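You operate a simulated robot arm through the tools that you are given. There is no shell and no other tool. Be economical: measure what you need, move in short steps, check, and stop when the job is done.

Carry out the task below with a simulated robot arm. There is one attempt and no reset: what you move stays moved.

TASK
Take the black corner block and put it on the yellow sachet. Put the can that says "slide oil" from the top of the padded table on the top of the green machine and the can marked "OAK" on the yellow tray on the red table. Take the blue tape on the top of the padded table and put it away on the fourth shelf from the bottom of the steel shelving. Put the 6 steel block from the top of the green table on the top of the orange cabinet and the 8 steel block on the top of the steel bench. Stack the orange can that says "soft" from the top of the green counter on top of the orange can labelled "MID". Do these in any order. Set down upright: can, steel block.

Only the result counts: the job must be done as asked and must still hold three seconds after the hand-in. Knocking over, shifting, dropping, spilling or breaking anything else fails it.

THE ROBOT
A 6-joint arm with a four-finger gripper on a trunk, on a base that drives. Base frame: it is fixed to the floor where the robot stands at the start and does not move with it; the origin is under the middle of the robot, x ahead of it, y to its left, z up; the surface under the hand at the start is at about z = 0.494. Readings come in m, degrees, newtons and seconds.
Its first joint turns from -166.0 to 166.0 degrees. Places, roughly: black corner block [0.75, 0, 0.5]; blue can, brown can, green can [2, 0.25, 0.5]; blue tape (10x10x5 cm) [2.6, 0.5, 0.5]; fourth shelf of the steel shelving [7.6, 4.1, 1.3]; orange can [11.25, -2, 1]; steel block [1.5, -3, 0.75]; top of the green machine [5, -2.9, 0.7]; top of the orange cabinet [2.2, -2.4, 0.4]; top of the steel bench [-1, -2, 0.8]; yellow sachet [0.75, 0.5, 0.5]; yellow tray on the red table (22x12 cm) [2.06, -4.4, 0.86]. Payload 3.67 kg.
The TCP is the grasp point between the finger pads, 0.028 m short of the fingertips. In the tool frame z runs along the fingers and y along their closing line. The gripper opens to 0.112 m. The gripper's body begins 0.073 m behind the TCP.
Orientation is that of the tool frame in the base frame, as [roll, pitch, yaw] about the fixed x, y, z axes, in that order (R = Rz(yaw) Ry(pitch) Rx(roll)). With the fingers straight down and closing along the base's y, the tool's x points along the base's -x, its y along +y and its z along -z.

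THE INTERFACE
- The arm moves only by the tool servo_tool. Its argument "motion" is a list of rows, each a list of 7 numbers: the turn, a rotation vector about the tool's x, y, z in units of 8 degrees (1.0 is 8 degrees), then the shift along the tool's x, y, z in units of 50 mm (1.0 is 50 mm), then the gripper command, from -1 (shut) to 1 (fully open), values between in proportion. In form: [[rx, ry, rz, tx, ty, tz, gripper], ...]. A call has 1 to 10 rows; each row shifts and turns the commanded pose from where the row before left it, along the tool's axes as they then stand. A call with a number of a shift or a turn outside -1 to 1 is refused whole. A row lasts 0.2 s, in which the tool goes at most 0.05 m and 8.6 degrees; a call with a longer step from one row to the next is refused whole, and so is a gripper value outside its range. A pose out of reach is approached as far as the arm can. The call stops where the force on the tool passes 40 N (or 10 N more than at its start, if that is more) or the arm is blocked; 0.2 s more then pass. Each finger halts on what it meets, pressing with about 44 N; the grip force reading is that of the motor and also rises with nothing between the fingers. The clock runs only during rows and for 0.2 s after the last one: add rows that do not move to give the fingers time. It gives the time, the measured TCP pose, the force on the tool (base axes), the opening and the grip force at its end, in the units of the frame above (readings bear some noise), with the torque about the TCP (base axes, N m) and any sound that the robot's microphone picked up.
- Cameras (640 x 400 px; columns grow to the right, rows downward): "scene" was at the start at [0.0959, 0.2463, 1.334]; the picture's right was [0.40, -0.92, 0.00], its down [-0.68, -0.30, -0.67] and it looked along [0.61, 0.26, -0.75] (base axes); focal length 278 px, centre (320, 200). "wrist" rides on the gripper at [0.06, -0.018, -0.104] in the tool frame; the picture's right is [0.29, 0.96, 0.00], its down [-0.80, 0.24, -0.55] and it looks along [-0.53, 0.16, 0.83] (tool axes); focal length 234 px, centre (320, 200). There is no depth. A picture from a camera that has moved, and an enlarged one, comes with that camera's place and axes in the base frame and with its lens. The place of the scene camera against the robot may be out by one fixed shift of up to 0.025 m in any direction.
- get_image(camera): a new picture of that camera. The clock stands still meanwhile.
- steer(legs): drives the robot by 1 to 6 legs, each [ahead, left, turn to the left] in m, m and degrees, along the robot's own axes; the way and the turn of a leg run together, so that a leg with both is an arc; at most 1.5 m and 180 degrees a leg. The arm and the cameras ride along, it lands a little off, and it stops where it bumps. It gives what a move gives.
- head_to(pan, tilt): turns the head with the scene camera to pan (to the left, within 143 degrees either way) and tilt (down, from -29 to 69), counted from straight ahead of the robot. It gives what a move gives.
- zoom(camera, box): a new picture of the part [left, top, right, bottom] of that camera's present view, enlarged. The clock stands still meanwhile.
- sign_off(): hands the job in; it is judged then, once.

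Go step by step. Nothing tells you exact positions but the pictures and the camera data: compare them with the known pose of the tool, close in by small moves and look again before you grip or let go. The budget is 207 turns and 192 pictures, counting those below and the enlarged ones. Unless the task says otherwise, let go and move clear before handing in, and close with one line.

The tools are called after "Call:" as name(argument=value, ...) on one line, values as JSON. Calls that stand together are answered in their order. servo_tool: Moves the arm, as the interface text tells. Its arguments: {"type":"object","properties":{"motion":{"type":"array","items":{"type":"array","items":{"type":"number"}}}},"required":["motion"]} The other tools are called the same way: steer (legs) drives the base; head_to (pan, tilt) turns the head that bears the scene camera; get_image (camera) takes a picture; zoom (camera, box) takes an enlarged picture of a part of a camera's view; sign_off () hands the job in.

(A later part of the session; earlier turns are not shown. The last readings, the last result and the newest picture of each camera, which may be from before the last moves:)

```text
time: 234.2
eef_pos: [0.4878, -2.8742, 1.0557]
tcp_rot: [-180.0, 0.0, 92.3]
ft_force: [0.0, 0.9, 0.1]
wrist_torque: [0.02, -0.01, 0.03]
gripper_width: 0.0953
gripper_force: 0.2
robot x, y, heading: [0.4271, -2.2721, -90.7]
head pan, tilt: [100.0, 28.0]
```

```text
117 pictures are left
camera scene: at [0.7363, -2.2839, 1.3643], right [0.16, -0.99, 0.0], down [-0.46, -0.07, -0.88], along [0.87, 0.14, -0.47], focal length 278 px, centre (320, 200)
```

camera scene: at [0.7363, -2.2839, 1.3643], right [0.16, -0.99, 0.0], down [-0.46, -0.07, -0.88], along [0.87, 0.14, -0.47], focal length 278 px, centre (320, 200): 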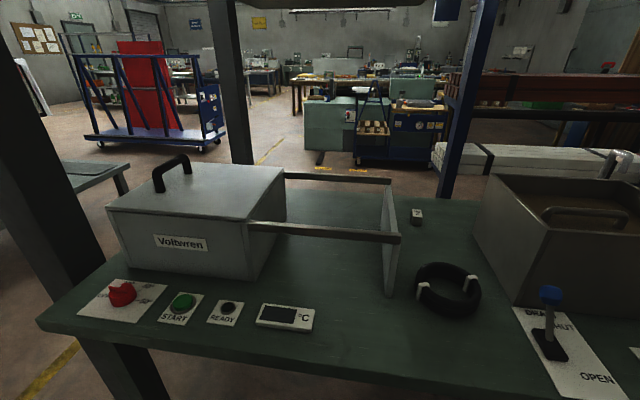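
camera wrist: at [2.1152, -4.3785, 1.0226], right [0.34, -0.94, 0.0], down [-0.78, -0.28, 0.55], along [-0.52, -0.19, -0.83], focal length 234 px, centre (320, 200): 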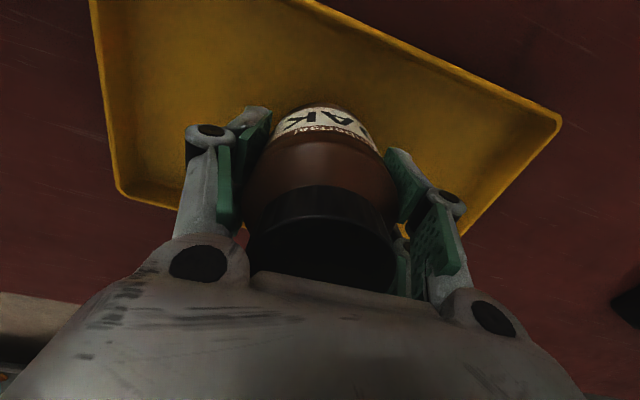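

No. 4 is a decoy near the middle, and No. 6 is near the south end at about (1.75, −3.7). I still need No. 8, so I'll move further south and look again.

Call:
steer(legs=[[1.2, 0.0, 0]])

Call:
head_to(pan=100, tilt=28)

Call:
get_image(camera="scene")

Call:
head_to(pan=60, tilt=28)

Call:
get_image(camera="scene")

```text
time: 240.5
eef_pos: [0.4908, -4.1268, 1.0566]
tcp_rot: [-180.0, 0.0, 93.4]
ft_force: [-0.1, -0.2, 0.1]
wrist_torque: [0.04, 0.02, -0.01]
gripper_width: 0.0955
gripper_force: 0.0
robot x, y, heading: [0.4223, -3.5277, -89.9]
head pan, tilt: [100.0, 28.0]
```

```text
time: 241.1
eef_pos: [0.4911, -4.1286, 1.0561]
tcp_rot: [180.0, 0.0, 93.4]
ft_force: [0.1, -0.9, 0.0]
wrist_torque: [0.01, 0.03, -0.01]
gripper_width: 0.0952
gripper_force: 0.1
robot x, y, heading: [0.4171, -3.5286, -89.8]
head pan, tilt: [100.0, 28.0]
```

```text
116 pictures are left
camera scene: at [0.7276, -3.5323, 1.3643], right [0.18, -0.98, 0.0], down [-0.46, -0.08, -0.88], along [0.87, 0.16, -0.47], focal length 278 px, centre (320, 200)
```

scene: 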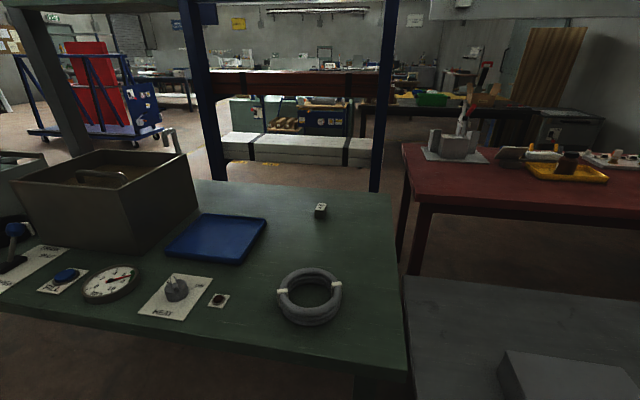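

```text
time: 242.2
eef_pos: [0.4907, -4.1283, 1.0568]
tcp_rot: [179.9, 0.1, 93.4]
ft_force: [-0.4, 0.1, -0.5]
wrist_torque: [0.01, 0.0, -0.03]
gripper_width: 0.095
gripper_force: 0.0
robot x, y, heading: [0.4207, -3.5284, -89.9]
head pan, tilt: [60.0, 28.0]
```

```text
115 pictures are left
camera scene: at [0.717, -3.5937, 1.3643], right [-0.5, -0.87, 0.0], down [-0.41, 0.23, -0.88], along [0.77, -0.44, -0.47], focal length 278 px, centre (320, 200)
```

scene: 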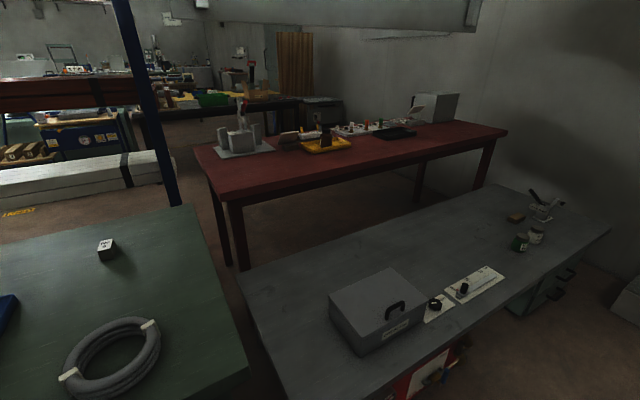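

Triangulating the two stations puts the table top near z 0.87 and No. 6 at about (1.51, −3.39). I'll turn to face it and pull up to the table.

Call:
steer(legs=[[0, 0, 90], [0.17, 0.13, 0]])

Call:
head_to(pan=0, tilt=32)

Call:
get_image(camera="scene")

Call:
get_image(camera="wrist")

```text
time: 247.6
eef_pos: [1.1943, -3.3553, 1.0558]
tcp_rot: [-180.0, -0.1, -178.8]
ft_force: [0.8, 0.9, -0.5]
wrist_torque: [-0.04, 0.0, -0.02]
gripper_width: 0.0951
gripper_force: 0.1
robot x, y, heading: [0.5929, -3.4049, -2.0]
head pan, tilt: [60.0, 28.0]
```

```text
time: 248.9
eef_pos: [1.1952, -3.3552, 1.0557]
tcp_rot: [-180.0, 0.0, -178.8]
ft_force: [0.1, -0.4, -0.3]
wrist_torque: [0.02, -0.01, -0.03]
gripper_width: 0.0952
gripper_force: 0.1
robot x, y, heading: [0.5947, -3.4077, -2.1]
head pan, tilt: [0.0, 32.0]
```

```text
114 pictures are left
camera scene: at [0.7149, -3.1925, 1.358], right [-0.03, -1.0, 0.0], down [-0.53, 0.02, -0.85], along [0.85, -0.03, -0.53], focal length 278 px, centre (320, 200)
```

scene: 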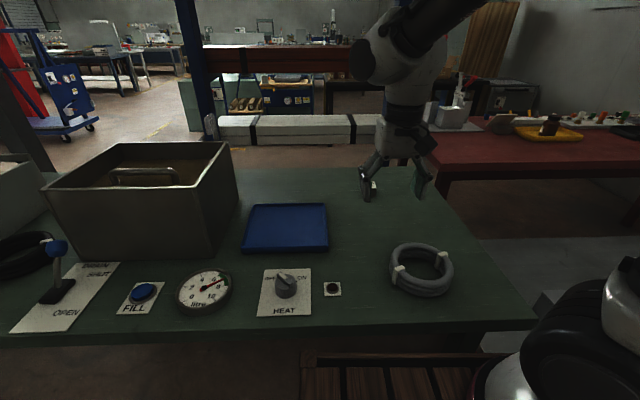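

```text
113 pictures are left
camera wrist: at [1.1362, -3.3743, 1.1613], right [-0.31, 0.95, 0.0], down [0.79, 0.26, 0.55], along [0.53, 0.17, -0.83], focal length 234 px, centre (320, 200)
```

wrist: 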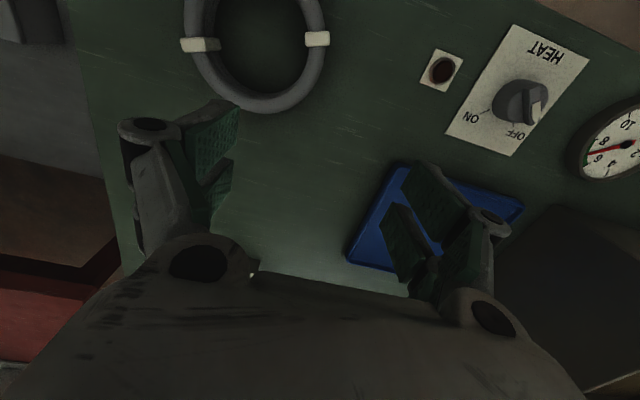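

No. 6 is hidden behind the hand, so I'll move the hand out over the estimated spot.

Call:
servo_tool(motion=[[0, 0, 0, -0.85, -0.117, 0, 0.7], [0, 0, 0, -0.85, -0.117, 0, 0.7], [0, 0, 0, -0.85, -0.117, 0, 0.7], [0, 0, 0, -0.85, -0.117, 0, 0.7], [0, 0, 0, -0.85, -0.117, 0, 0.7], [0, 0, 0, -0.85, -0.117, 0, 0.7], [0, 0, 0, -0.85, -0.117, 0, 0.7], [0, 0, 0, 0, 0, 0, 0.7]])

Call:
get_image(camera="wrist")

Call:
zoom(camera="scene", box=[240, 100, 480, 250])

```text
time: 250.7
eef_pos: [1.4944, -3.3906, 1.059]
tcp_rot: [-179.9, -0.1, -178.8]
ft_force: [-0.2, 0.1, 0.2]
wrist_torque: [-0.03, 0.0, 0.02]
gripper_width: 0.0952
gripper_force: 0.1
robot x, y, heading: [0.5922, -3.4066, -2.3]
head pan, tilt: [0.0, 32.0]
```

```text
112 pictures are left
camera wrist: at [1.435, -3.4098, 1.1637], right [-0.31, 0.95, 0.0], down [0.79, 0.26, 0.55], along [0.53, 0.17, -0.83], focal length 234 px, centre (320, 200)
```

wrist: 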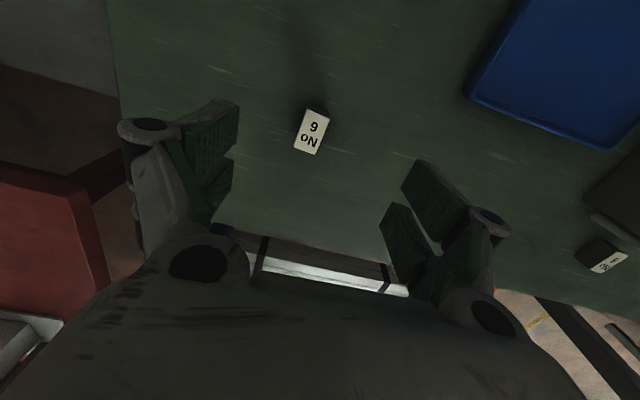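

```text
2.67 times, centred on (360, 175) of scene
camera zoom: at [0.7148, -3.1926, 1.358], right [-0.04, -1.0, 0.0], down [-0.53, 0.02, -0.85], along [0.85, -0.03, -0.53], focal length 741 px, centre (213, 267)
```

zoom: 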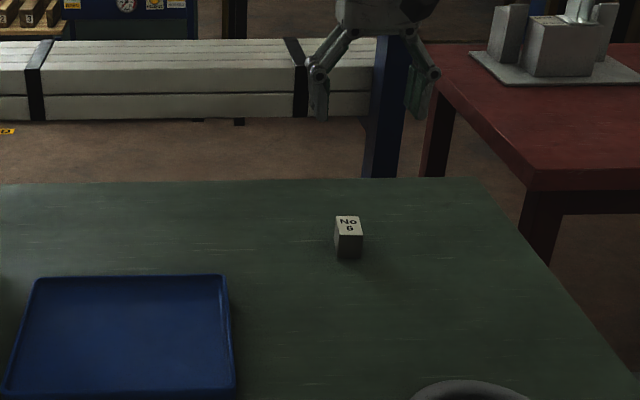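

Call:
zoom(camera="wrist", box=[280, 100, 344, 140])

Call:
zoom(camera="wrist", box=[560, 230, 640, 280])

```text
10.00 times, centred on (312, 120) of wrist
camera zoom: at [1.435, -3.4098, 1.1637], right [-0.31, 0.95, 0.0], down [0.79, 0.26, 0.55], along [0.53, 0.17, -0.83], focal length 2342 px, centre (400, 1000)
```

zoom: 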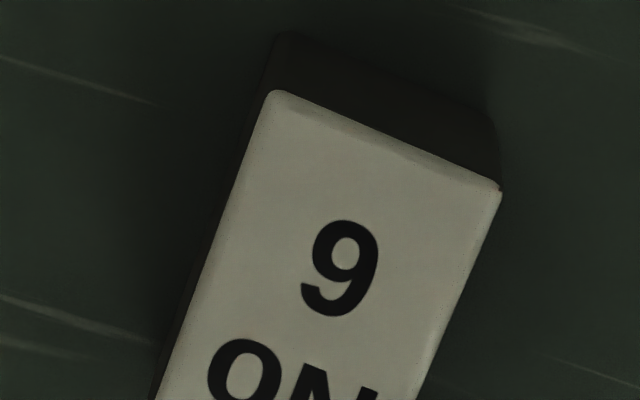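

```text
8.00 times, centred on (600, 255) of wrist
camera zoom: at [1.435, -3.4098, 1.1637], right [-0.31, 0.95, 0.0], down [0.79, 0.26, 0.55], along [0.53, 0.17, -0.83], focal length 1873 px, centre (-1920, -240)
```

zoom: 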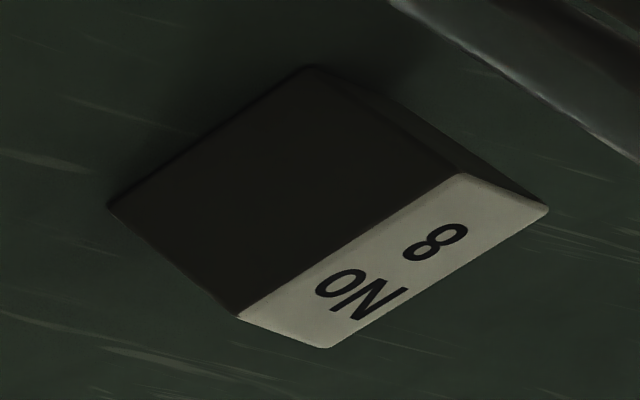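

No. 6 is confirmed at about (1.518, −3.393), and No. 8 is visible near the tank's corner at about (1.57, −2.88). I'll align with No. 6 and come down partway.

Call:
servo_tool(motion=[[0, 0, 0, -0.48, -0.06, 0, 0.7], [0, 0, 0.8, 0, 0, 0.5, 0.7], [0, 0, 0, 0, 0, 0.8, 0.7], [0, 0, 0, 0, 0, 0.7, 0.7], [0, 0, 0, 0, 0, 0, 0.7]])

Call:
get_image(camera="wrist")

Call:
zoom(camera="scene", box=[280, 100, 440, 200])

```text
time: 251.9
eef_pos: [1.5158, -3.3934, 0.956]
tcp_rot: [-179.9, 0.0, 174.9]
ft_force: [-1.2, -0.4, 1.1]
wrist_torque: [0.0, 0.02, 0.0]
gripper_width: 0.0952
gripper_force: 0.0
robot x, y, heading: [0.5921, -3.4051, -2.2]
head pan, tilt: [0.0, 32.0]
```

```text
108 pictures are left
camera wrist: at [1.4556, -3.4047, 1.0605], right [-0.2, 0.98, 0.0], down [0.82, 0.17, 0.55], along [0.54, 0.11, -0.83], focal length 234 px, centre (320, 200)
```

wrist: 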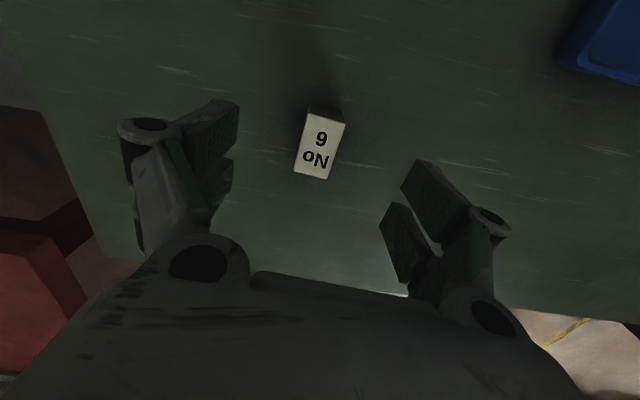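

```text
4.00 times, centred on (360, 150) of scene
camera zoom: at [0.7148, -3.1926, 1.358], right [-0.04, -1.0, 0.0], down [-0.53, 0.02, -0.85], along [0.85, -0.03, -0.53], focal length 1111 px, centre (160, 400)
```

zoom: 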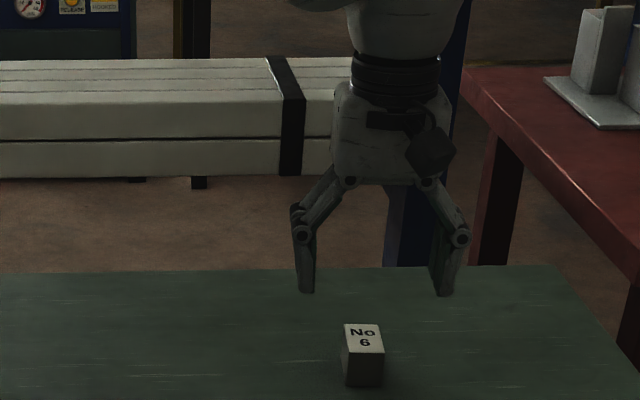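

Aligned, with the block's top near z 0.88. Final descent and grip.

Call:
servo_tool(motion=[[0, 0, 0, -0.06, 0, 0.5, 0.5], [0, 0, 0, 0, 0, 0.5, 0.3], [0, 0, 0, 0, 0, 0.3, 0.3], [0, 0, 0, 0, 0, 0.1, 0.3], [0, 0, 0, 0, 0, 0, 0.3]])

Call:
get_image(camera="wrist")

Call:
zoom(camera="scene", box=[280, 120, 440, 220])

```text
time: 253.1
eef_pos: [1.5206, -3.3944, 0.8861]
tcp_rot: [179.9, 0.0, 174.8]
ft_force: [0.1, -0.1, -0.2]
wrist_torque: [-0.02, 0.02, 0.04]
gripper_width: 0.0728
gripper_force: 0.1
robot x, y, heading: [0.5932, -3.4035, -2.1]
head pan, tilt: [0.0, 32.0]
```

```text
106 pictures are left
camera wrist: at [1.4599, -3.4071, 0.9912], right [-0.2, 0.98, 0.0], down [0.82, 0.17, 0.55], along [0.54, 0.11, -0.83], focal length 234 px, centre (320, 200)
```

wrist: 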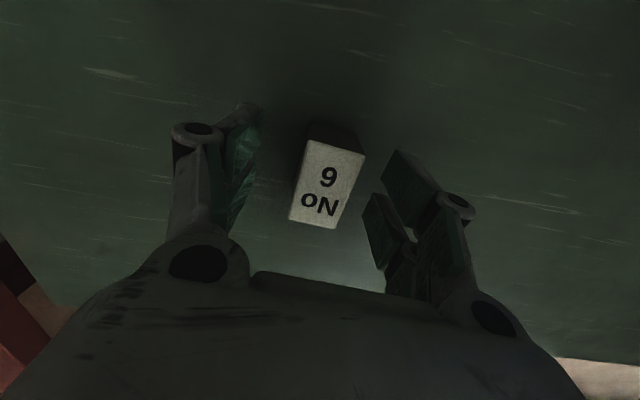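

```text
4.00 times, centred on (360, 170) of scene
camera zoom: at [0.7149, -3.1926, 1.358], right [-0.04, -1.0, 0.0], down [-0.53, 0.02, -0.85], along [0.85, -0.03, -0.53], focal length 1111 px, centre (160, 320)
```

zoom: 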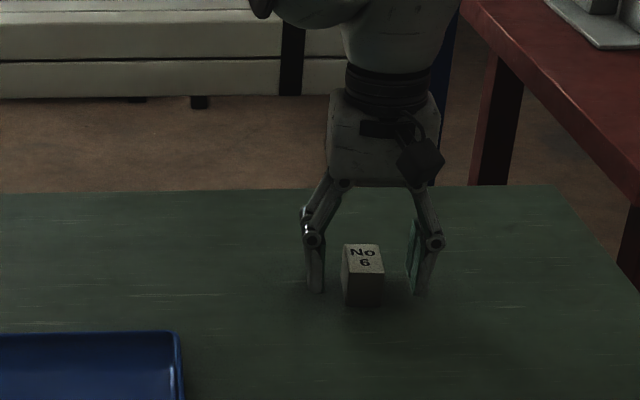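

The block is between the fingers. Lowering a little more, gripping and lifting.

Call:
servo_tool(motion=[[0, 0, 0, 0.04, 0.04, 0.12, 0.3], [0, 0, 0, 0, 0, 0, -1], [0, 0, 0, 0, 0, 0, -1], [0, 0, 0, 0, 0, 0, -1], [0, 0, 0, 0, 0, -0.3, -1], [0, 0, 0, 0, 0, -0.8, -1], [0, 0, 0, 0, 0, -0.9, -1], [0, 0, 0, 0, 0, -0.9, -1], [0, 0, 0, 0, 0, 0, -1]])

Call:
get_image(camera="wrist")

Call:
head_to(pan=20, tilt=35)

Call:
get_image(camera="scene")

```text
time: 255.1
eef_pos: [1.5198, -3.3918, 1.0287]
tcp_rot: [-180.0, 0.0, 174.8]
ft_force: [1.0, -0.2, -1.8]
wrist_torque: [0.0, 0.06, 0.01]
gripper_width: 0.0296
gripper_force: 43.8
robot x, y, heading: [0.5942, -3.4053, -2.2]
head pan, tilt: [0.0, 32.0]
```

```text
104 pictures are left
camera wrist: at [1.4598, -3.404, 1.1329], right [-0.2, 0.98, 0.0], down [0.82, 0.17, 0.55], along [0.54, 0.11, -0.83], focal length 234 px, centre (320, 200)
```

wrist: 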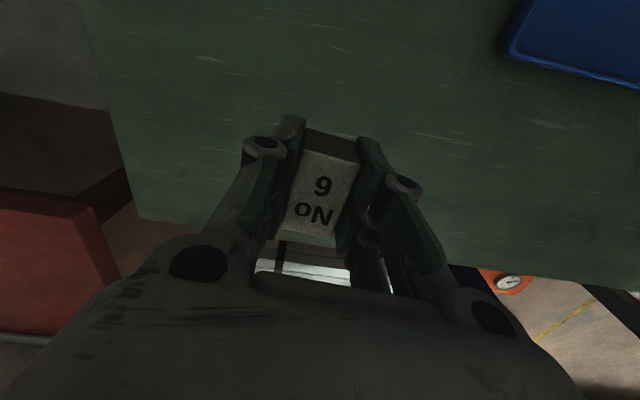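

```text
time: 255.9
eef_pos: [1.5204, -3.3918, 1.0265]
tcp_rot: [-180.0, -0.1, 174.8]
ft_force: [0.1, 0.3, -2.3]
wrist_torque: [-0.02, 0.01, 0.01]
gripper_width: 0.0295
gripper_force: 44.5
robot x, y, heading: [0.5957, -3.4051, -2.0]
head pan, tilt: [20.0, 35.0]
```

```text
103 pictures are left
camera scene: at [0.7092, -3.1623, 1.3534], right [0.31, -0.95, 0.0], down [-0.55, -0.18, -0.82], along [0.78, 0.25, -0.57], focal length 278 px, centre (320, 200)
```

scene: 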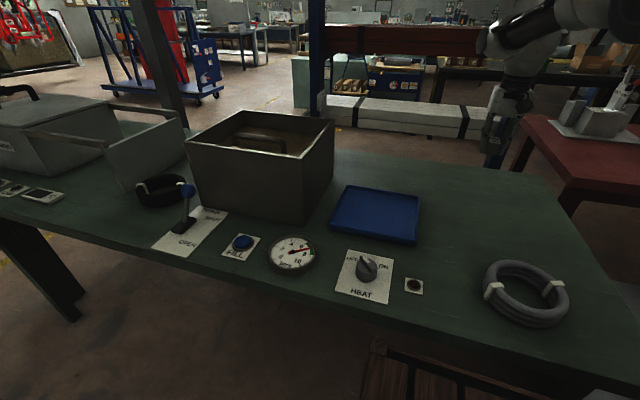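

No. 6 is held. I'll tuck the arm and drive north, east and south around to the orange cabinet.

Call:
servo_tool(motion=[[0, 0, 0, 0, 0, -0.8, -1], [0, 0, 0, 0.9, 0, 0, -1], [0, 0, 0, 0.9, 0, 0, -1], [0, 0, 0, 0.9, 0, 0, -1], [0, 0, 0, 0.9, 0, 0, -1], [0, 0, 0, 0.9, 0, 0, -1], [0, 0, 0, 0.9, 0, 0, -1], [0, 0, 0, 0.9, 0, 0, -1]])

Call:
steer(legs=[[-0.15, 0, 0], [0, 0, 92], [1.45, 0, 0], [1.1, 0, 0], [0, 0, -90]])

Call:
steer(legs=[[1.45, 0, 0], [1.4, 0, 0], [0, 0, -90], [1.45, 0, 0], [0, 0, -90]])

Call:
head_to(pan=0, tilt=40)

Call:
get_image(camera="scene")

```text
time: 257.7
eef_pos: [1.2059, -3.363, 1.0633]
tcp_rot: [179.9, -0.1, 174.8]
ft_force: [0.5, 0.4, -2.3]
wrist_torque: [-0.04, 0.04, -0.02]
gripper_width: 0.0296
gripper_force: 44.0
robot x, y, heading: [0.5943, -3.4076, -2.1]
head pan, tilt: [20.0, 35.0]
```

```text
time: 278.9
eef_pos: [0.7619, -0.7951, 1.0635]
tcp_rot: [-179.9, -0.1, -177.7]
ft_force: [0.3, 0.9, -2.0]
wrist_torque: [-0.02, 0.02, -0.02]
gripper_width: 0.0297
gripper_force: 44.7
robot x, y, heading: [0.1576, -0.9142, 5.6]
head pan, tilt: [20.0, 35.0]
```

```text
time: 307.4
eef_pos: [2.4685, -2.1497, 1.0647]
tcp_rot: [-180.0, 0.1, -2.6]
ft_force: [-0.5, -0.2, -1.4]
wrist_torque: [0.01, -0.01, -0.01]
gripper_width: 0.0295
gripper_force: 44.4
robot x, y, heading: [3.079, -2.0802, -179.4]
head pan, tilt: [20.0, 35.0]
```

```text
time: 308.2
eef_pos: [2.4673, -2.1504, 1.0638]
tcp_rot: [179.9, -0.2, -2.7]
ft_force: [-0.9, 0.7, -3.2]
wrist_torque: [0.0, -0.02, 0.01]
gripper_width: 0.0296
gripper_force: 43.9
robot x, y, heading: [3.0776, -2.0822, -179.4]
head pan, tilt: [0.0, 40.0]
```

```text
102 pictures are left
camera scene: at [2.9773, -2.2966, 1.3458], right [-0.01, 1.0, 0.0], down [0.64, 0.01, -0.77], along [-0.77, -0.01, -0.64], focal length 278 px, centre (320, 200)
```

scene: 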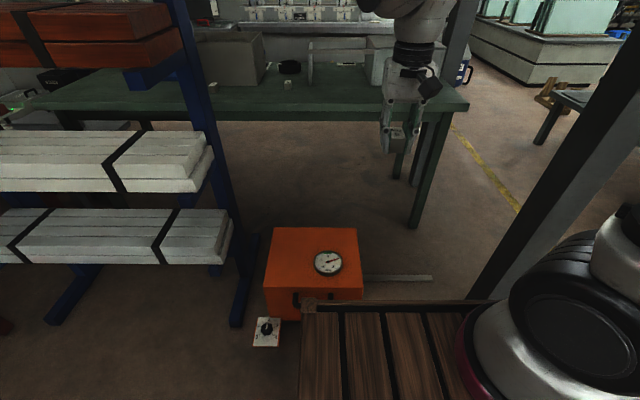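

The orange cabinet is ahead-left, with free space left of the gauge at about (2.2, −2.425). I'll strafe toward it.

Call:
steer(legs=[[0.04, 0.3, 0]])

Call:
get_image(camera="scene")

```text
time: 310.3
eef_pos: [2.4286, -2.441, 1.0632]
tcp_rot: [180.0, 0.0, -3.0]
ft_force: [-0.3, -0.6, -1.5]
wrist_torque: [0.0, 0.0, -0.03]
gripper_width: 0.0295
gripper_force: 43.4
robot x, y, heading: [3.0373, -2.3809, -179.9]
head pan, tilt: [0.0, 40.0]
```

```text
101 pictures are left
camera scene: at [2.9369, -2.5932, 1.3458], right [0.0, 1.0, 0.0], down [0.64, 0.0, -0.77], along [-0.77, 0.0, -0.64], focal length 278 px, centre (320, 200)
```

scene: 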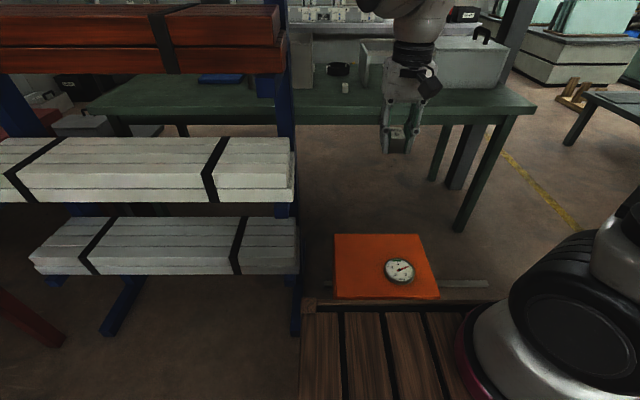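

Reaching out over the cabinet top, then descending.

Call:
servo_tool(motion=[[0, 0, 0, -0.89, -0.02, 0, -1], [0, 0, 0, -0.89, -0.02, 0, -1], [0, 0, 0, -0.89, -0.02, 0, -1], [0, 0, 0, -0.89, -0.02, 0, -1], [0, 0, 0, -0.89, -0.02, 0, -1], [0, 0, 0, 0, 0, 0.95, -1], [0, 0, 0, 0, 0, 0.95, -1], [0, 0, 0, 0, 0, 0.95, -1], [0, 0, 0, 0, 0, 0.95, -1], [0, 0, 0, 0, 0, 0.95, -1]])

Call:
get_image(camera="scene")

Call:
get_image(camera="wrist")

```text
time: 312.5
eef_pos: [2.2077, -2.4242, 0.826]
tcp_rot: [180.0, 0.0, -3.0]
ft_force: [0.8, -0.2, -1.0]
wrist_torque: [-0.04, 0.02, -0.03]
gripper_width: 0.0298
gripper_force: 44.0
robot x, y, heading: [3.0382, -2.3776, -179.8]
head pan, tilt: [0.0, 40.0]
```

```text
100 pictures are left
camera scene: at [2.9372, -2.5932, 1.3458], right [0.0, 1.0, 0.0], down [0.64, 0.0, -0.77], along [-0.77, 0.0, -0.64], focal length 278 px, centre (320, 200)
```

scene: 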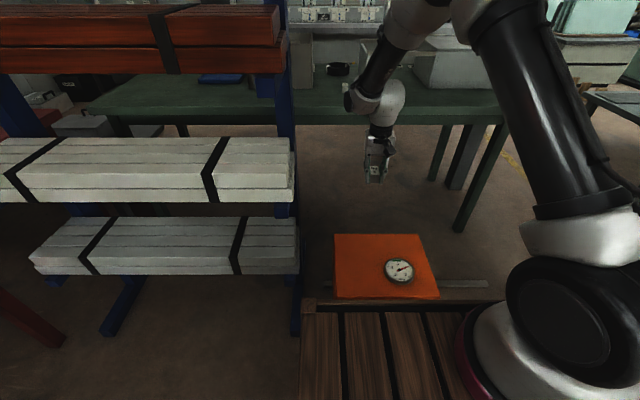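

```text
99 pictures are left
camera wrist: at [2.2697, -2.4077, 0.9301], right [0.24, -0.97, 0.0], down [-0.81, -0.2, 0.55], along [-0.54, -0.13, -0.83], focal length 234 px, centre (320, 200)
```

wrist: 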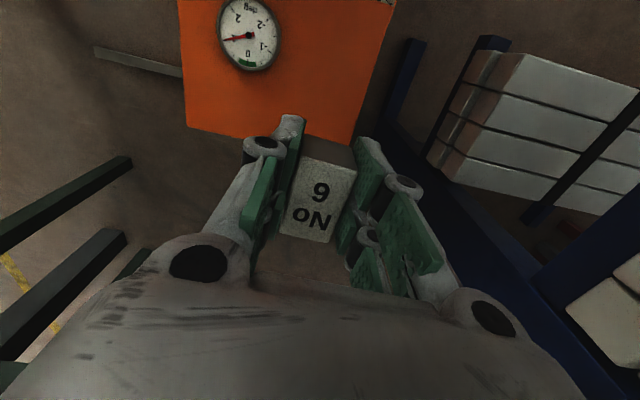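

The cabinet corners confirm (2.208, −2.424) is a clear spot. Continuing down.

Call:
servo_tool(motion=[[0, 0, 0, 0, 0, 0.95, -1], [0, 0, 0, 0, 0, 0.95, -1], [0, 0, 0, 0, 0, 0.95, -1], [0, 0, 0, 0, 0, 0.95, -1], [0, 0, 0, 0, 0, 0.95, -1], [0, 0, 0, 0, 0, 0.95, -1], [0, 0, 0, 0, 0, 0.6, -1], [0, 0, 0, 0, 0, 0, -1]])

Call:
get_image(camera="scene")

Call:
get_image(camera="wrist")

```text
time: 314.3
eef_pos: [2.2078, -2.4248, 0.5077]
tcp_rot: [-179.9, 0.0, -3.1]
ft_force: [-0.2, -0.4, -2.0]
wrist_torque: [0.02, -0.03, -0.01]
gripper_width: 0.0297
gripper_force: 43.8
robot x, y, heading: [3.0384, -2.377, -180.0]
head pan, tilt: [0.0, 40.0]
```

```text
98 pictures are left
camera scene: at [2.9368, -2.5932, 1.3458], right [0.0, 1.0, 0.0], down [0.64, 0.0, -0.77], along [-0.77, 0.0, -0.64], focal length 278 px, centre (320, 200)
```

scene: 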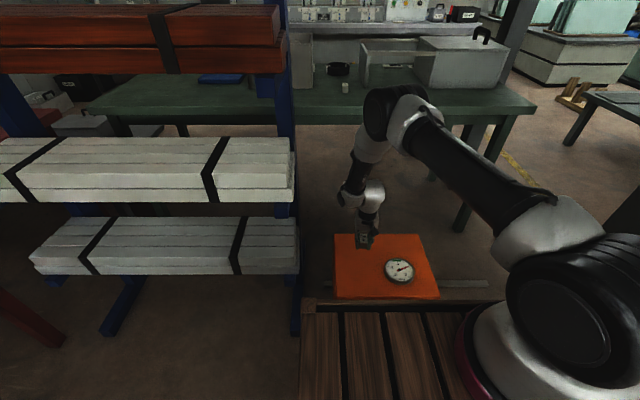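

```text
97 pictures are left
camera wrist: at [2.27, -2.4108, 0.6135], right [0.24, -0.97, 0.0], down [-0.81, -0.2, 0.55], along [-0.54, -0.13, -0.83], focal length 234 px, centre (320, 200)
```

wrist: 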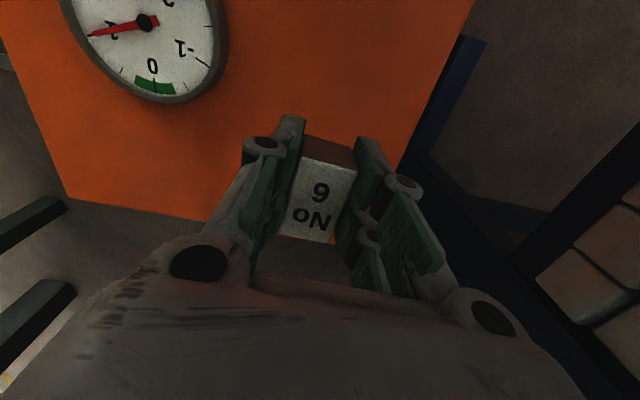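

Clear of both the gauge and the edge. Lowering to contact.

Call:
servo_tool(motion=[[0, 0, 0, 0, 0, 0.6, -1], [0, 0, 0, 0, 0, 0.4, -1], [0, 0, 0, 0, 0, 0.12, -1], [0, 0, 0, 0, 0, 0.12, -1], [0, 0, 0, 0, 0, 0.1, -1], [0, 0, 0, 0, 0, 0.1, -1], [0, 0, 0, 0, 0, 0, -1]])

Call:
zoom(camera="scene", box=[310, 210, 454, 300])

```text
time: 315.9
eef_pos: [2.2084, -2.4251, 0.4388]
tcp_rot: [179.9, 0.0, -3.1]
ft_force: [-0.3, -0.7, -0.6]
wrist_torque: [-0.02, -0.01, 0.0]
gripper_width: 0.0295
gripper_force: 43.5
robot x, y, heading: [3.0358, -2.3753, -180.0]
head pan, tilt: [0.0, 40.0]
```

```text
4.44 times, centred on (382, 255) of scene
camera zoom: at [2.9368, -2.5932, 1.3458], right [0.0, 1.0, 0.0], down [0.64, 0.0, -0.77], along [-0.77, 0.0, -0.64], focal length 1235 px, centre (44, -44)
```

zoom: 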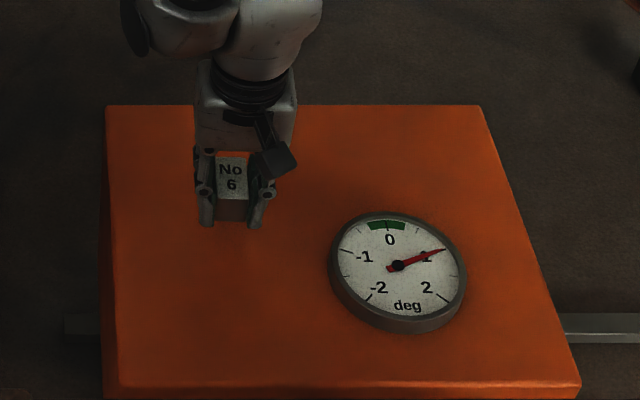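

Not touching yet, so I'll keep going in finer steps.

Call:
servo_tool(motion=[[0, 0, 0, 0, 0, 0.08, -1], [0, 0, 0, 0, 0, 0.06, -1], [0, 0, 0, 0, 0, 0.06, -1], [0, 0, 0, 0, 0, 0.06, -1], [0, 0, 0, 0, 0, 0, -1]])

```text
time: 317.1
eef_pos: [2.2068, -2.4241, 0.4253]
tcp_rot: [179.9, -0.1, -3.1]
ft_force: [0.6, 0.3, -3.1]
wrist_torque: [0.04, -0.01, -0.05]
gripper_width: 0.0297
gripper_force: 43.7
robot x, y, heading: [3.039, -2.3732, -180.0]
head pan, tilt: [0.0, 40.0]
```

Call:
servo_tool(motion=[[0, 0, 0, 0, 0, 0.06, -1], [0, 0, 0, 0, 0, 0.06, -1], [0, 0, 0, 0, 0, 0.06, -1], [0, 0, 0, 0, 0, 0.06, -1], [0, 0, 0, 0, 0, 0, -1]])

Call:
zoom(camera="scene", box=[310, 210, 454, 300])

```text
time: 318.3
eef_pos: [2.207, -2.4254, 0.414]
tcp_rot: [180.0, 0.0, -3.1]
ft_force: [0.3, 1.0, -1.8]
wrist_torque: [0.01, 0.0, 0.0]
gripper_width: 0.0296
gripper_force: 44.1
robot x, y, heading: [3.0379, -2.3777, -179.8]
head pan, tilt: [0.0, 40.0]
```

```text
4.44 times, centred on (382, 255) of scene
camera zoom: at [2.9368, -2.5932, 1.3458], right [0.0, 1.0, 0.0], down [0.64, 0.0, -0.77], along [-0.77, 0.0, -0.64], focal length 1235 px, centre (44, -44)
```

zoom: 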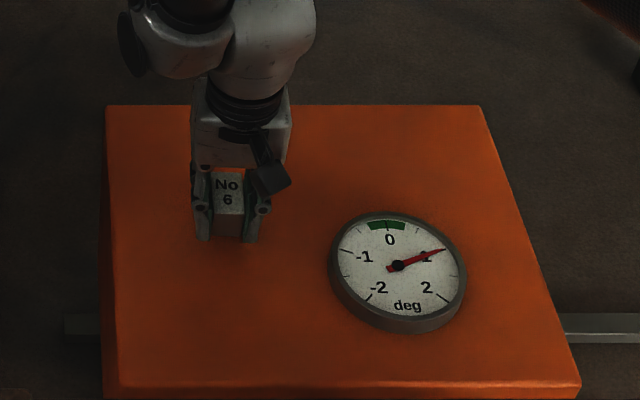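

Call:
servo_tool(motion=[[0, 0, 0, 0, 0, 0.07, -1], [0, 0, 0, 0, 0, 0.07, -1], [0, 0, 0, 0, 0, 0.06, -1], [0, 0, 0, 0, 0, 0.06, -1], [0, 0, 0, 0, 0, 0.06, -1], [0, 0, 0, 0, 0, 0, -1]])

Call:
zoom(camera="scene", box=[310, 210, 454, 300])

```text
time: 319.7
eef_pos: [2.2081, -2.4252, 0.3988]
tcp_rot: [-179.9, 0.0, -3.0]
ft_force: [-0.1, -0.3, -1.5]
wrist_torque: [0.03, -0.05, -0.02]
gripper_width: 0.0296
gripper_force: 44.3
robot x, y, heading: [3.04, -2.3783, -180.0]
head pan, tilt: [0.0, 40.0]
```

```text
4.44 times, centred on (382, 255) of scene
camera zoom: at [2.9368, -2.5932, 1.3458], right [0.0, 1.0, 0.0], down [0.64, 0.0, -0.77], along [-0.77, 0.0, -0.64], focal length 1235 px, centre (44, -44)
```

zoom: 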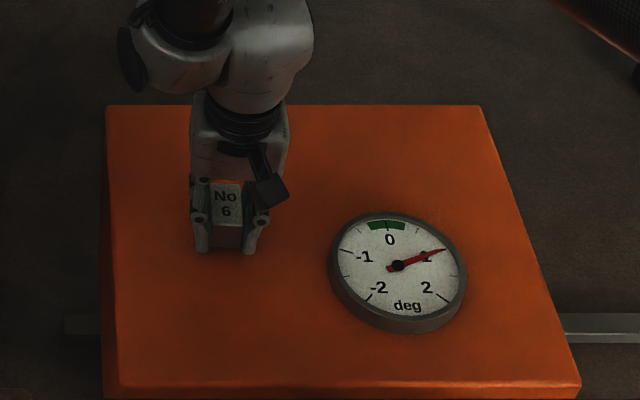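

Call:
servo_tool(motion=[[0, 0, 0, 0, 0, 0.08, -1], [0, 0, 0, 0, 0, 0.08, -1], [0, 0, 0, 0, 0, 0.08, -1], [0, 0, 0, 0, 0, 0.08, -1], [0, 0, 0, 0, 0, 0, -1]])

Call:
get_image(camera="wrist")

```text
time: 320.7
eef_pos: [2.2053, -2.4247, 0.3866]
tcp_rot: [180.0, 0.1, -3.2]
ft_force: [6.7, 0.5, 18.4]
wrist_torque: [0.07, -0.22, 0.03]
gripper_width: 0.0298
gripper_force: 44.1
robot x, y, heading: [3.0397, -2.3771, -179.8]
head pan, tilt: [0.0, 40.0]
stopped in row 4: the force on the tool passed its limit at 49 N (the readings are from after the stop); the commanded pose is now the measured one
```

```text
93 pictures are left
camera wrist: at [2.2671, -2.4099, 0.4922], right [0.24, -0.97, 0.0], down [-0.81, -0.2, 0.56], along [-0.54, -0.13, -0.83], focal length 234 px, centre (320, 200)
```

wrist: 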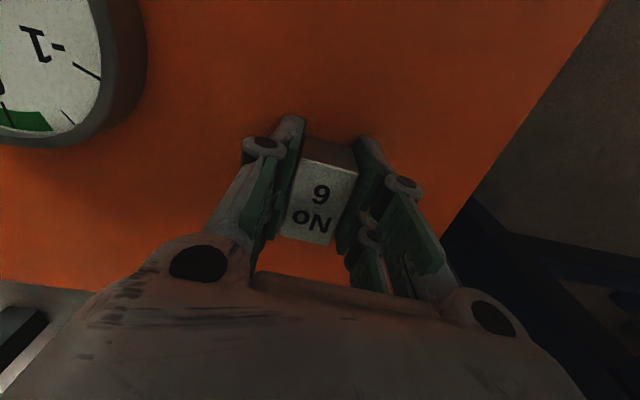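

It's in contact on the cabinet, so I'm easing off, opening slightly and rising.

Call:
servo_tool(motion=[[0, 0, 0, 0, 0, -0.02, -1], [0, 0, 0, 0, 0, 0, 0.1], [0, 0, 0, 0, 0, 0, 0.1], [0, 0, 0, 0, 0, -0.4, 0.1], [0, 0, 0, 0, 0, -0.9, 0.1], [0, 0, 0, 0, 0, -0.9, 0.1], [0, 0, 0, 0, 0, -0.9, 0.1], [0, 0, 0, 0, 0, -0.9, 0.1], [0, 0, 0, 0, 0, 0, 0.1]])

Call:
zoom(camera="scene", box=[310, 210, 454, 300])

Call:
zoom(camera="scene", box=[180, 20, 420, 170])

```text
time: 322.7
eef_pos: [2.2065, -2.4223, 0.5858]
tcp_rot: [-179.9, 0.0, -3.2]
ft_force: [-0.9, 0.7, 0.1]
wrist_torque: [0.01, 0.01, -0.01]
gripper_width: 0.0619
gripper_force: 0.0
robot x, y, heading: [3.0386, -2.3793, -179.8]
head pan, tilt: [0.0, 40.0]
```

```text
4.44 times, centred on (382, 255) of scene
camera zoom: at [2.937, -2.5932, 1.3458], right [0.0, 1.0, 0.0], down [0.64, 0.0, -0.77], along [-0.77, 0.0, -0.64], focal length 1235 px, centre (44, -44)
```

zoom: 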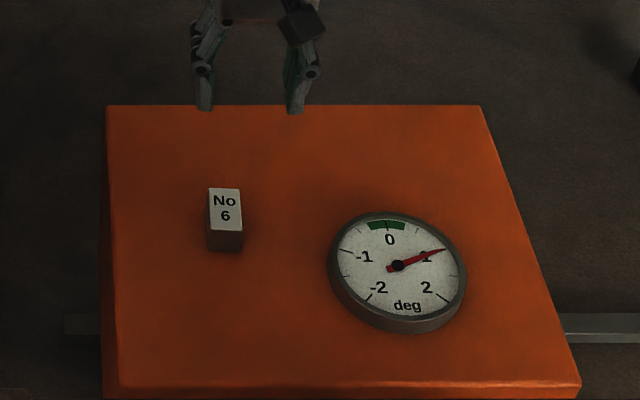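

```text
2.67 times, centred on (300, 95) of scene
camera zoom: at [2.937, -2.5932, 1.3458], right [0.0, 1.0, 0.0], down [0.64, 0.0, -0.77], along [-0.77, 0.0, -0.64], focal length 741 px, centre (373, 480)
```

zoom: 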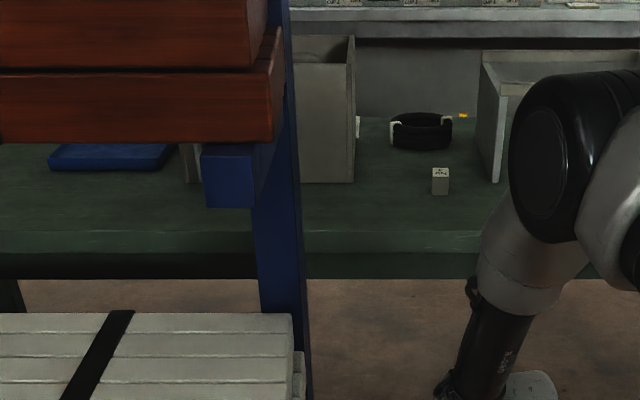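

No. 6 stands on the cabinet. Now I retract and drive back to the west corridor for No. 8.

Call:
servo_tool(motion=[[0, 0, 0, 0, 0, -0.95, 0.3], [0, 0, 0, 0, 0, -0.95, 0.3], [0, 0, 0, 0, 0, -0.95, 0.3], [0, 0, 0, 0, 0, -0.95, 0.3], [0, 0, 0, 0, 0, -0.95, 0.3], [0, 0, 0, 0, 0, -0.95, 0.3], [0, 0, 0, 0.3, 0, -0.93, 0.3], [0, 0, 0, 0.3, 0, -0.93, 0.3], [0, 0, 0, 0.3, 0, -0.93, 0.3], [0, 0, 0, 0.3, 0, -0.93, 0.3]])

Call:
servo_tool(motion=[[0, 0, 0, 0.8, 0, -0.5, 0.3], [0, 0, 0, 0.9, 0, 0, 0.3], [0, 0, 0, 0.9, 0, 0, 0.3], [0, 0, 0, 0.5, 0, 0, 0.3]])

Call:
steer(legs=[[0, 0, -90], [1.5, 0, 0], [0, 0, 90], [1.4, 0, 0], [1.2, 0, 0], [0, 0, 90]])

```text
time: 324.9
eef_pos: [2.2656, -2.4312, 1.0576]
tcp_rot: [-179.9, 0.0, -3.1]
ft_force: [-0.3, 0.5, -0.7]
wrist_torque: [0.06, -0.03, 0.0]
gripper_width: 0.073
gripper_force: 0.0
robot x, y, heading: [3.0393, -2.3759, -180.0]
head pan, tilt: [0.0, 40.0]
```

```text
time: 325.9
eef_pos: [2.4229, -2.4343, 1.0826]
tcp_rot: [179.9, 0.1, -3.0]
ft_force: [-1.0, -0.6, -0.1]
wrist_torque: [0.02, -0.05, -0.03]
gripper_width: 0.0729
gripper_force: 0.0
robot x, y, heading: [3.0372, -2.3748, -179.8]
head pan, tilt: [0.0, 40.0]
```

```text
time: 356.8
eef_pos: [0.4972, -1.4551, 1.0824]
tcp_rot: [-179.9, 0.0, 86.0]
ft_force: [0.6, 0.8, 0.6]
wrist_torque: [0.04, 0.02, 0.0]
gripper_width: 0.0729
gripper_force: 0.1
robot x, y, heading: [0.4509, -0.8396, -90.6]
head pan, tilt: [0.0, 40.0]
```

Call:
steer(legs=[[1.45, 0, 0.6], [0.8, 0, 0], [0, 0, 90], [0.18, 0, 0]])

Call:
head_to(pan=0, tilt=32)

Call:
get_image(camera="scene")

Call:
get_image(camera="wrist")

```text
time: 372.8
eef_pos: [1.2163, -2.9874, 1.0834]
tcp_rot: [-180.0, 0.0, 179.1]
ft_force: [0.3, -0.7, -0.3]
wrist_torque: [-0.03, -0.03, 0.01]
gripper_width: 0.073
gripper_force: 0.1
robot x, y, heading: [0.6046, -3.0707, 2.1]
head pan, tilt: [0.0, 40.0]
```

```text
time: 373.5
eef_pos: [1.2165, -2.9889, 1.083]
tcp_rot: [180.0, 0.0, 179.1]
ft_force: [0.0, -0.4, 0.5]
wrist_torque: [0.02, -0.02, 0.0]
gripper_width: 0.0729
gripper_force: 0.1
robot x, y, heading: [0.5987, -3.0714, 2.1]
head pan, tilt: [0.0, 32.0]
```

```text
90 pictures are left
camera scene: at [0.7082, -2.8483, 1.358], right [0.04, -1.0, 0.0], down [-0.53, -0.02, -0.85], along [0.85, 0.03, -0.53], focal length 278 px, centre (320, 200)
```

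scene: 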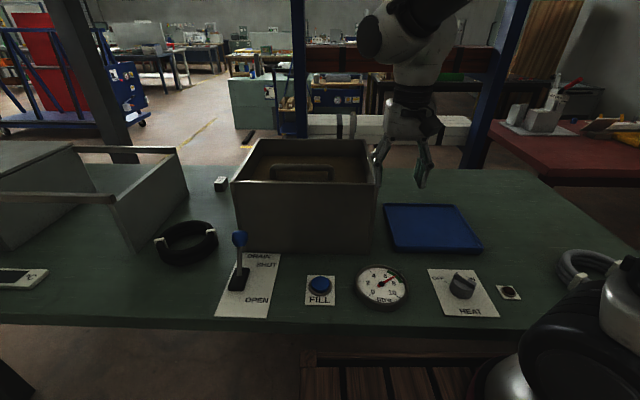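

```text
89 pictures are left
camera wrist: at [1.1568, -3.0056, 1.1879], right [-0.27, 0.96, 0.0], down [0.8, 0.23, 0.55], along [0.53, 0.15, -0.83], focal length 234 px, centre (320, 200)
```

wrist: 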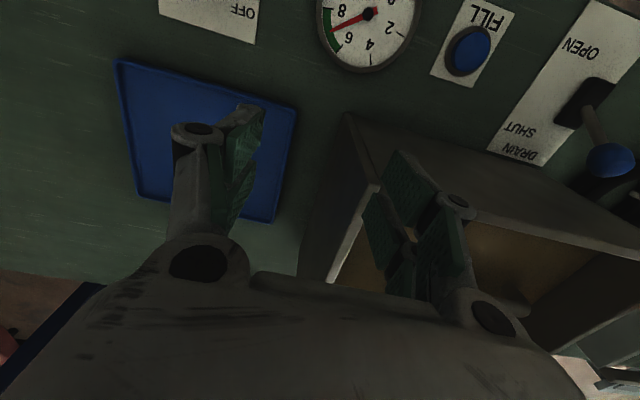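

No. 8 is just behind the tank at about (1.582, −2.833), long side along x. The wrist camera would hit the tank as the hand is now oriented, so I'll raise the hand and turn it 180° about the vertical first.

Call:
servo_tool(motion=[[0, 0, 0, 0, 0, -0.9, 0.3], [0, 0, 0, 0, 0, -0.9, 0.3], [0, 0, 0, 0, 0, -0.9, 0.3], [0, 0, -1, 0, 0, 0, 0.3], [0, 0, -1, 0, 0, 0, 0.3], [0, 0, -1, 0, 0, 0, 0.3], [0, 0, -1, 0, 0, 0, 0.3], [0, 0, -1, 0, 0, 0, 0.3], [0, 0, -1, 0, 0, 0, 0.3], [0, 0, -1, 0, 0, 0, 0.3]])

Call:
servo_tool(motion=[[0, 0, -1, 0, 0, 0, 0.3], [0, 0, -1, 0, 0, 0, 0.3], [0, 0, -1, 0, 0, 0, 0.3], [0, 0, -1, 0, 0, 0, 0.3], [0, 0, -1, 0, 0, 0, 0.3], [0, 0, -1, 0, 0, 0, 0.3], [0, 0, -1, 0, 0, 0, 0.3], [0, 0, -1, 0, 0, 0, 0.3], [0, 0, 0, 0, 0, 0, 0.3]])

Call:
steer(legs=[[0.05, 0.15, -2]])

```text
time: 375.7
eef_pos: [1.2157, -2.9885, 1.2173]
tcp_rot: [-179.9, 0.0, -124.9]
ft_force: [-0.1, 0.0, 0.2]
wrist_torque: [-0.05, 0.01, 0.01]
gripper_width: 0.0727
gripper_force: 0.1
robot x, y, heading: [0.6049, -3.0665, 2.2]
head pan, tilt: [0.0, 32.0]
```

```text
time: 377.7
eef_pos: [1.2167, -2.9873, 1.217]
tcp_rot: [-179.9, 0.0, -60.7]
ft_force: [-1.1, 0.1, 0.5]
wrist_torque: [0.03, 0.02, 0.01]
gripper_width: 0.0726
gripper_force: 0.1
robot x, y, heading: [0.6004, -3.066, 2.4]
head pan, tilt: [0.0, 32.0]
```

```text
time: 379.1
eef_pos: [1.2654, -2.8631, 1.2175]
tcp_rot: [179.9, 0.1, -63.0]
ft_force: [-0.2, 0.6, 0.5]
wrist_torque: [0.02, -0.02, -0.02]
gripper_width: 0.0727
gripper_force: 0.2
robot x, y, heading: [0.6508, -2.9167, 0.1]
head pan, tilt: [0.0, 32.0]
```

Call:
servo_tool(motion=[[0, 0, -1, 0, 0, 0, 0.3], [0, 0, -1, 0, 0, 0, 0.3], [0, 0, -1, 0, 0, 0, 0.3], [0, 0, -1, 0, 0, 0, 0.3], [0, 0, -1, 0, 0, 0, 0.3], [0, 0, -1, 0, 0, 0, 0.3], [0, 0, -1, 0, 0, 0, 0.3], [0, 0, -0.87, 0, 0, 0, 0.3], [0, 0, 0, 0, 0, 0, 0.3]])

Call:
servo_tool(motion=[[0, 0, 0, 0.9, -0.08, 0, 0.3], [0, 0, 0, 0.9, -0.08, 0, 0.3], [0, 0, 0, 0.9, -0.08, 0, 0.3], [0, 0, 0, 0.9, -0.08, 0, 0.3], [0, 0, 0, 0.9, -0.08, 0, 0.3], [0, 0, 0, 0.9, -0.08, 0, 0.3], [0, 0, 0, 0.9, -0.08, 0, 0.3], [0, 0, 0, 0, 0, 0, 0.3]])

Call:
get_image(camera="wrist")

Call:
get_image(camera="scene")

```text
time: 381.1
eef_pos: [1.265, -2.8633, 1.2179]
tcp_rot: [-179.9, -0.1, 0.1]
ft_force: [0.6, 1.1, 0.8]
wrist_torque: [-0.04, -0.02, 0.01]
gripper_width: 0.0728
gripper_force: 0.0
robot x, y, heading: [0.6519, -2.9193, 0.1]
head pan, tilt: [0.0, 32.0]
```

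```text
time: 382.9
eef_pos: [1.5795, -2.8331, 1.2177]
tcp_rot: [180.0, 0.1, 0.1]
ft_force: [-0.5, -0.1, -1.2]
wrist_torque: [-0.04, -0.01, -0.01]
gripper_width: 0.0727
gripper_force: 0.0
robot x, y, heading: [0.6489, -2.9195, 0.3]
head pan, tilt: [0.0, 32.0]
```

```text
88 pictures are left
camera wrist: at [1.6399, -2.8142, 1.3217], right [0.29, -0.96, 0.0], down [-0.8, -0.24, 0.55], along [-0.53, -0.16, -0.83], focal length 234 px, centre (320, 200)
```

wrist: 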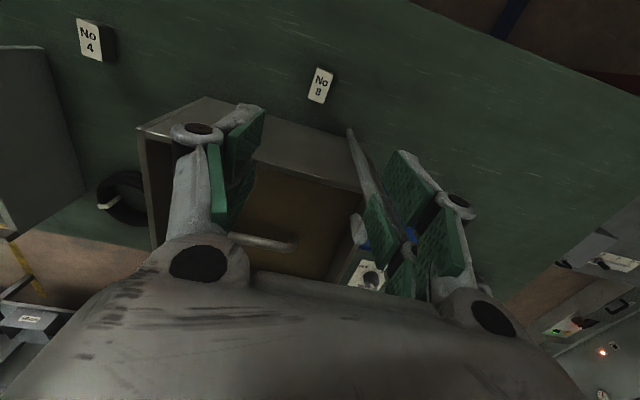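

```text
87 pictures are left
camera scene: at [0.7626, -2.704, 1.358], right [0.0, -1.0, 0.0], down [-0.53, 0.0, -0.85], along [0.85, 0.0, -0.53], focal length 278 px, centre (320, 200)
```

scene: 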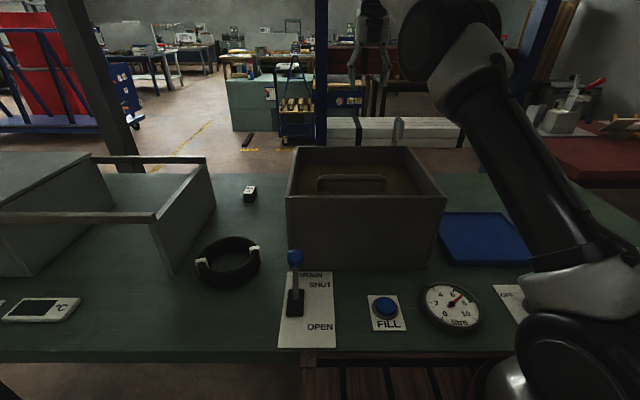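

No. 8 is at (1.585, −2.831), with a clear 5 cm gap to the tank. I'm descending beside the tank in stages.

Call:
servo_tool(motion=[[0, 0, 0, 0.1, 0, 0.9, 0.3], [0, 0, 0, 0, 0, 0.9, 0.3], [0, 0, 0, 0, 0, 0.9, 0.3], [0, 0, 0, 0, 0, 0.9, 0.3], [0, 0, 0, 0, 0, 0.8, 0.3], [0, 0, 0, 0, 0, 0, 0.3]])

Call:
get_image(camera="wrist")

Call:
get_image(camera="scene")

```text
time: 384.3
eef_pos: [1.5866, -2.8331, 0.9974]
tcp_rot: [-179.9, 0.0, -0.1]
ft_force: [0.0, 0.2, 0.4]
wrist_torque: [0.01, -0.01, 0.0]
gripper_width: 0.0731
gripper_force: 0.1
robot x, y, heading: [0.6533, -2.9157, 0.3]
head pan, tilt: [0.0, 32.0]
```

```text
86 pictures are left
camera wrist: at [1.6473, -2.8166, 1.1024], right [0.29, -0.96, 0.0], down [-0.8, -0.24, 0.55], along [-0.53, -0.16, -0.83], focal length 234 px, centre (320, 200)
```

wrist: 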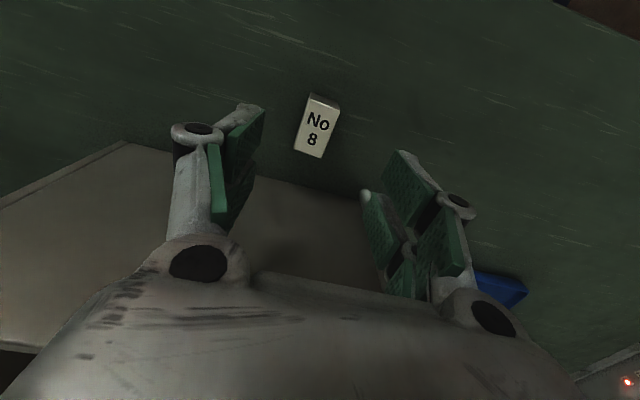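

```text
85 pictures are left
camera scene: at [0.7626, -2.704, 1.358], right [0.0, -1.0, 0.0], down [-0.53, 0.0, -0.85], along [0.85, 0.0, -0.53], focal length 278 px, centre (320, 200)
```

scene: 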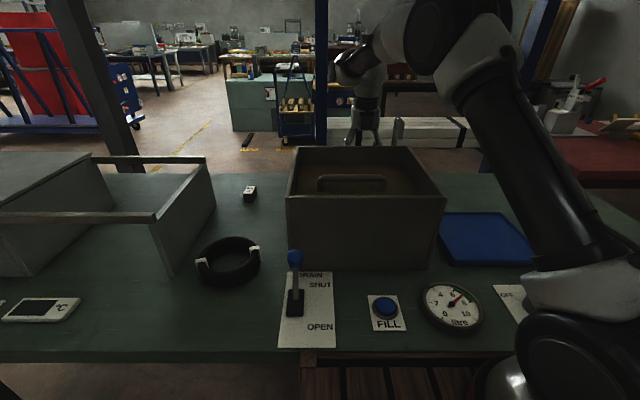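

Perfectly aligned. Descending to grip.

Call:
servo_tool(motion=[[0, 0, 0, 0, 0, 0.8, 0.3], [0, 0, 0, 0, 0, 0.7, 0.3], [0, 0, 0, 0, 0, 0.5, 0.3], [0, 0, 0, 0, 0, 0.3, 0.3], [0, 0, 0, 0, 0, 0, 0.3]])

Call:
get_image(camera="wrist")

```text
time: 385.5
eef_pos: [1.5858, -2.8343, 0.8818]
tcp_rot: [-180.0, 0.0, 0.0]
ft_force: [0.2, -1.0, 0.4]
wrist_torque: [-0.02, 0.01, 0.0]
gripper_width: 0.0728
gripper_force: 0.1
robot x, y, heading: [0.6469, -2.9223, 0.4]
head pan, tilt: [0.0, 32.0]
```

```text
84 pictures are left
camera wrist: at [1.6463, -2.8161, 0.9872], right [0.29, -0.96, 0.0], down [-0.8, -0.24, 0.55], along [-0.53, -0.16, -0.83], focal length 234 px, centre (320, 200)
```

wrist: 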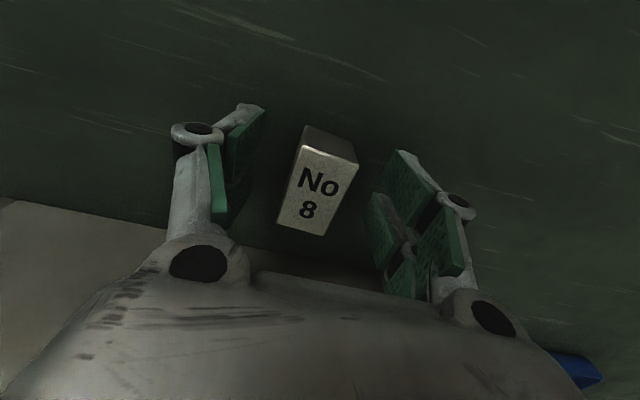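

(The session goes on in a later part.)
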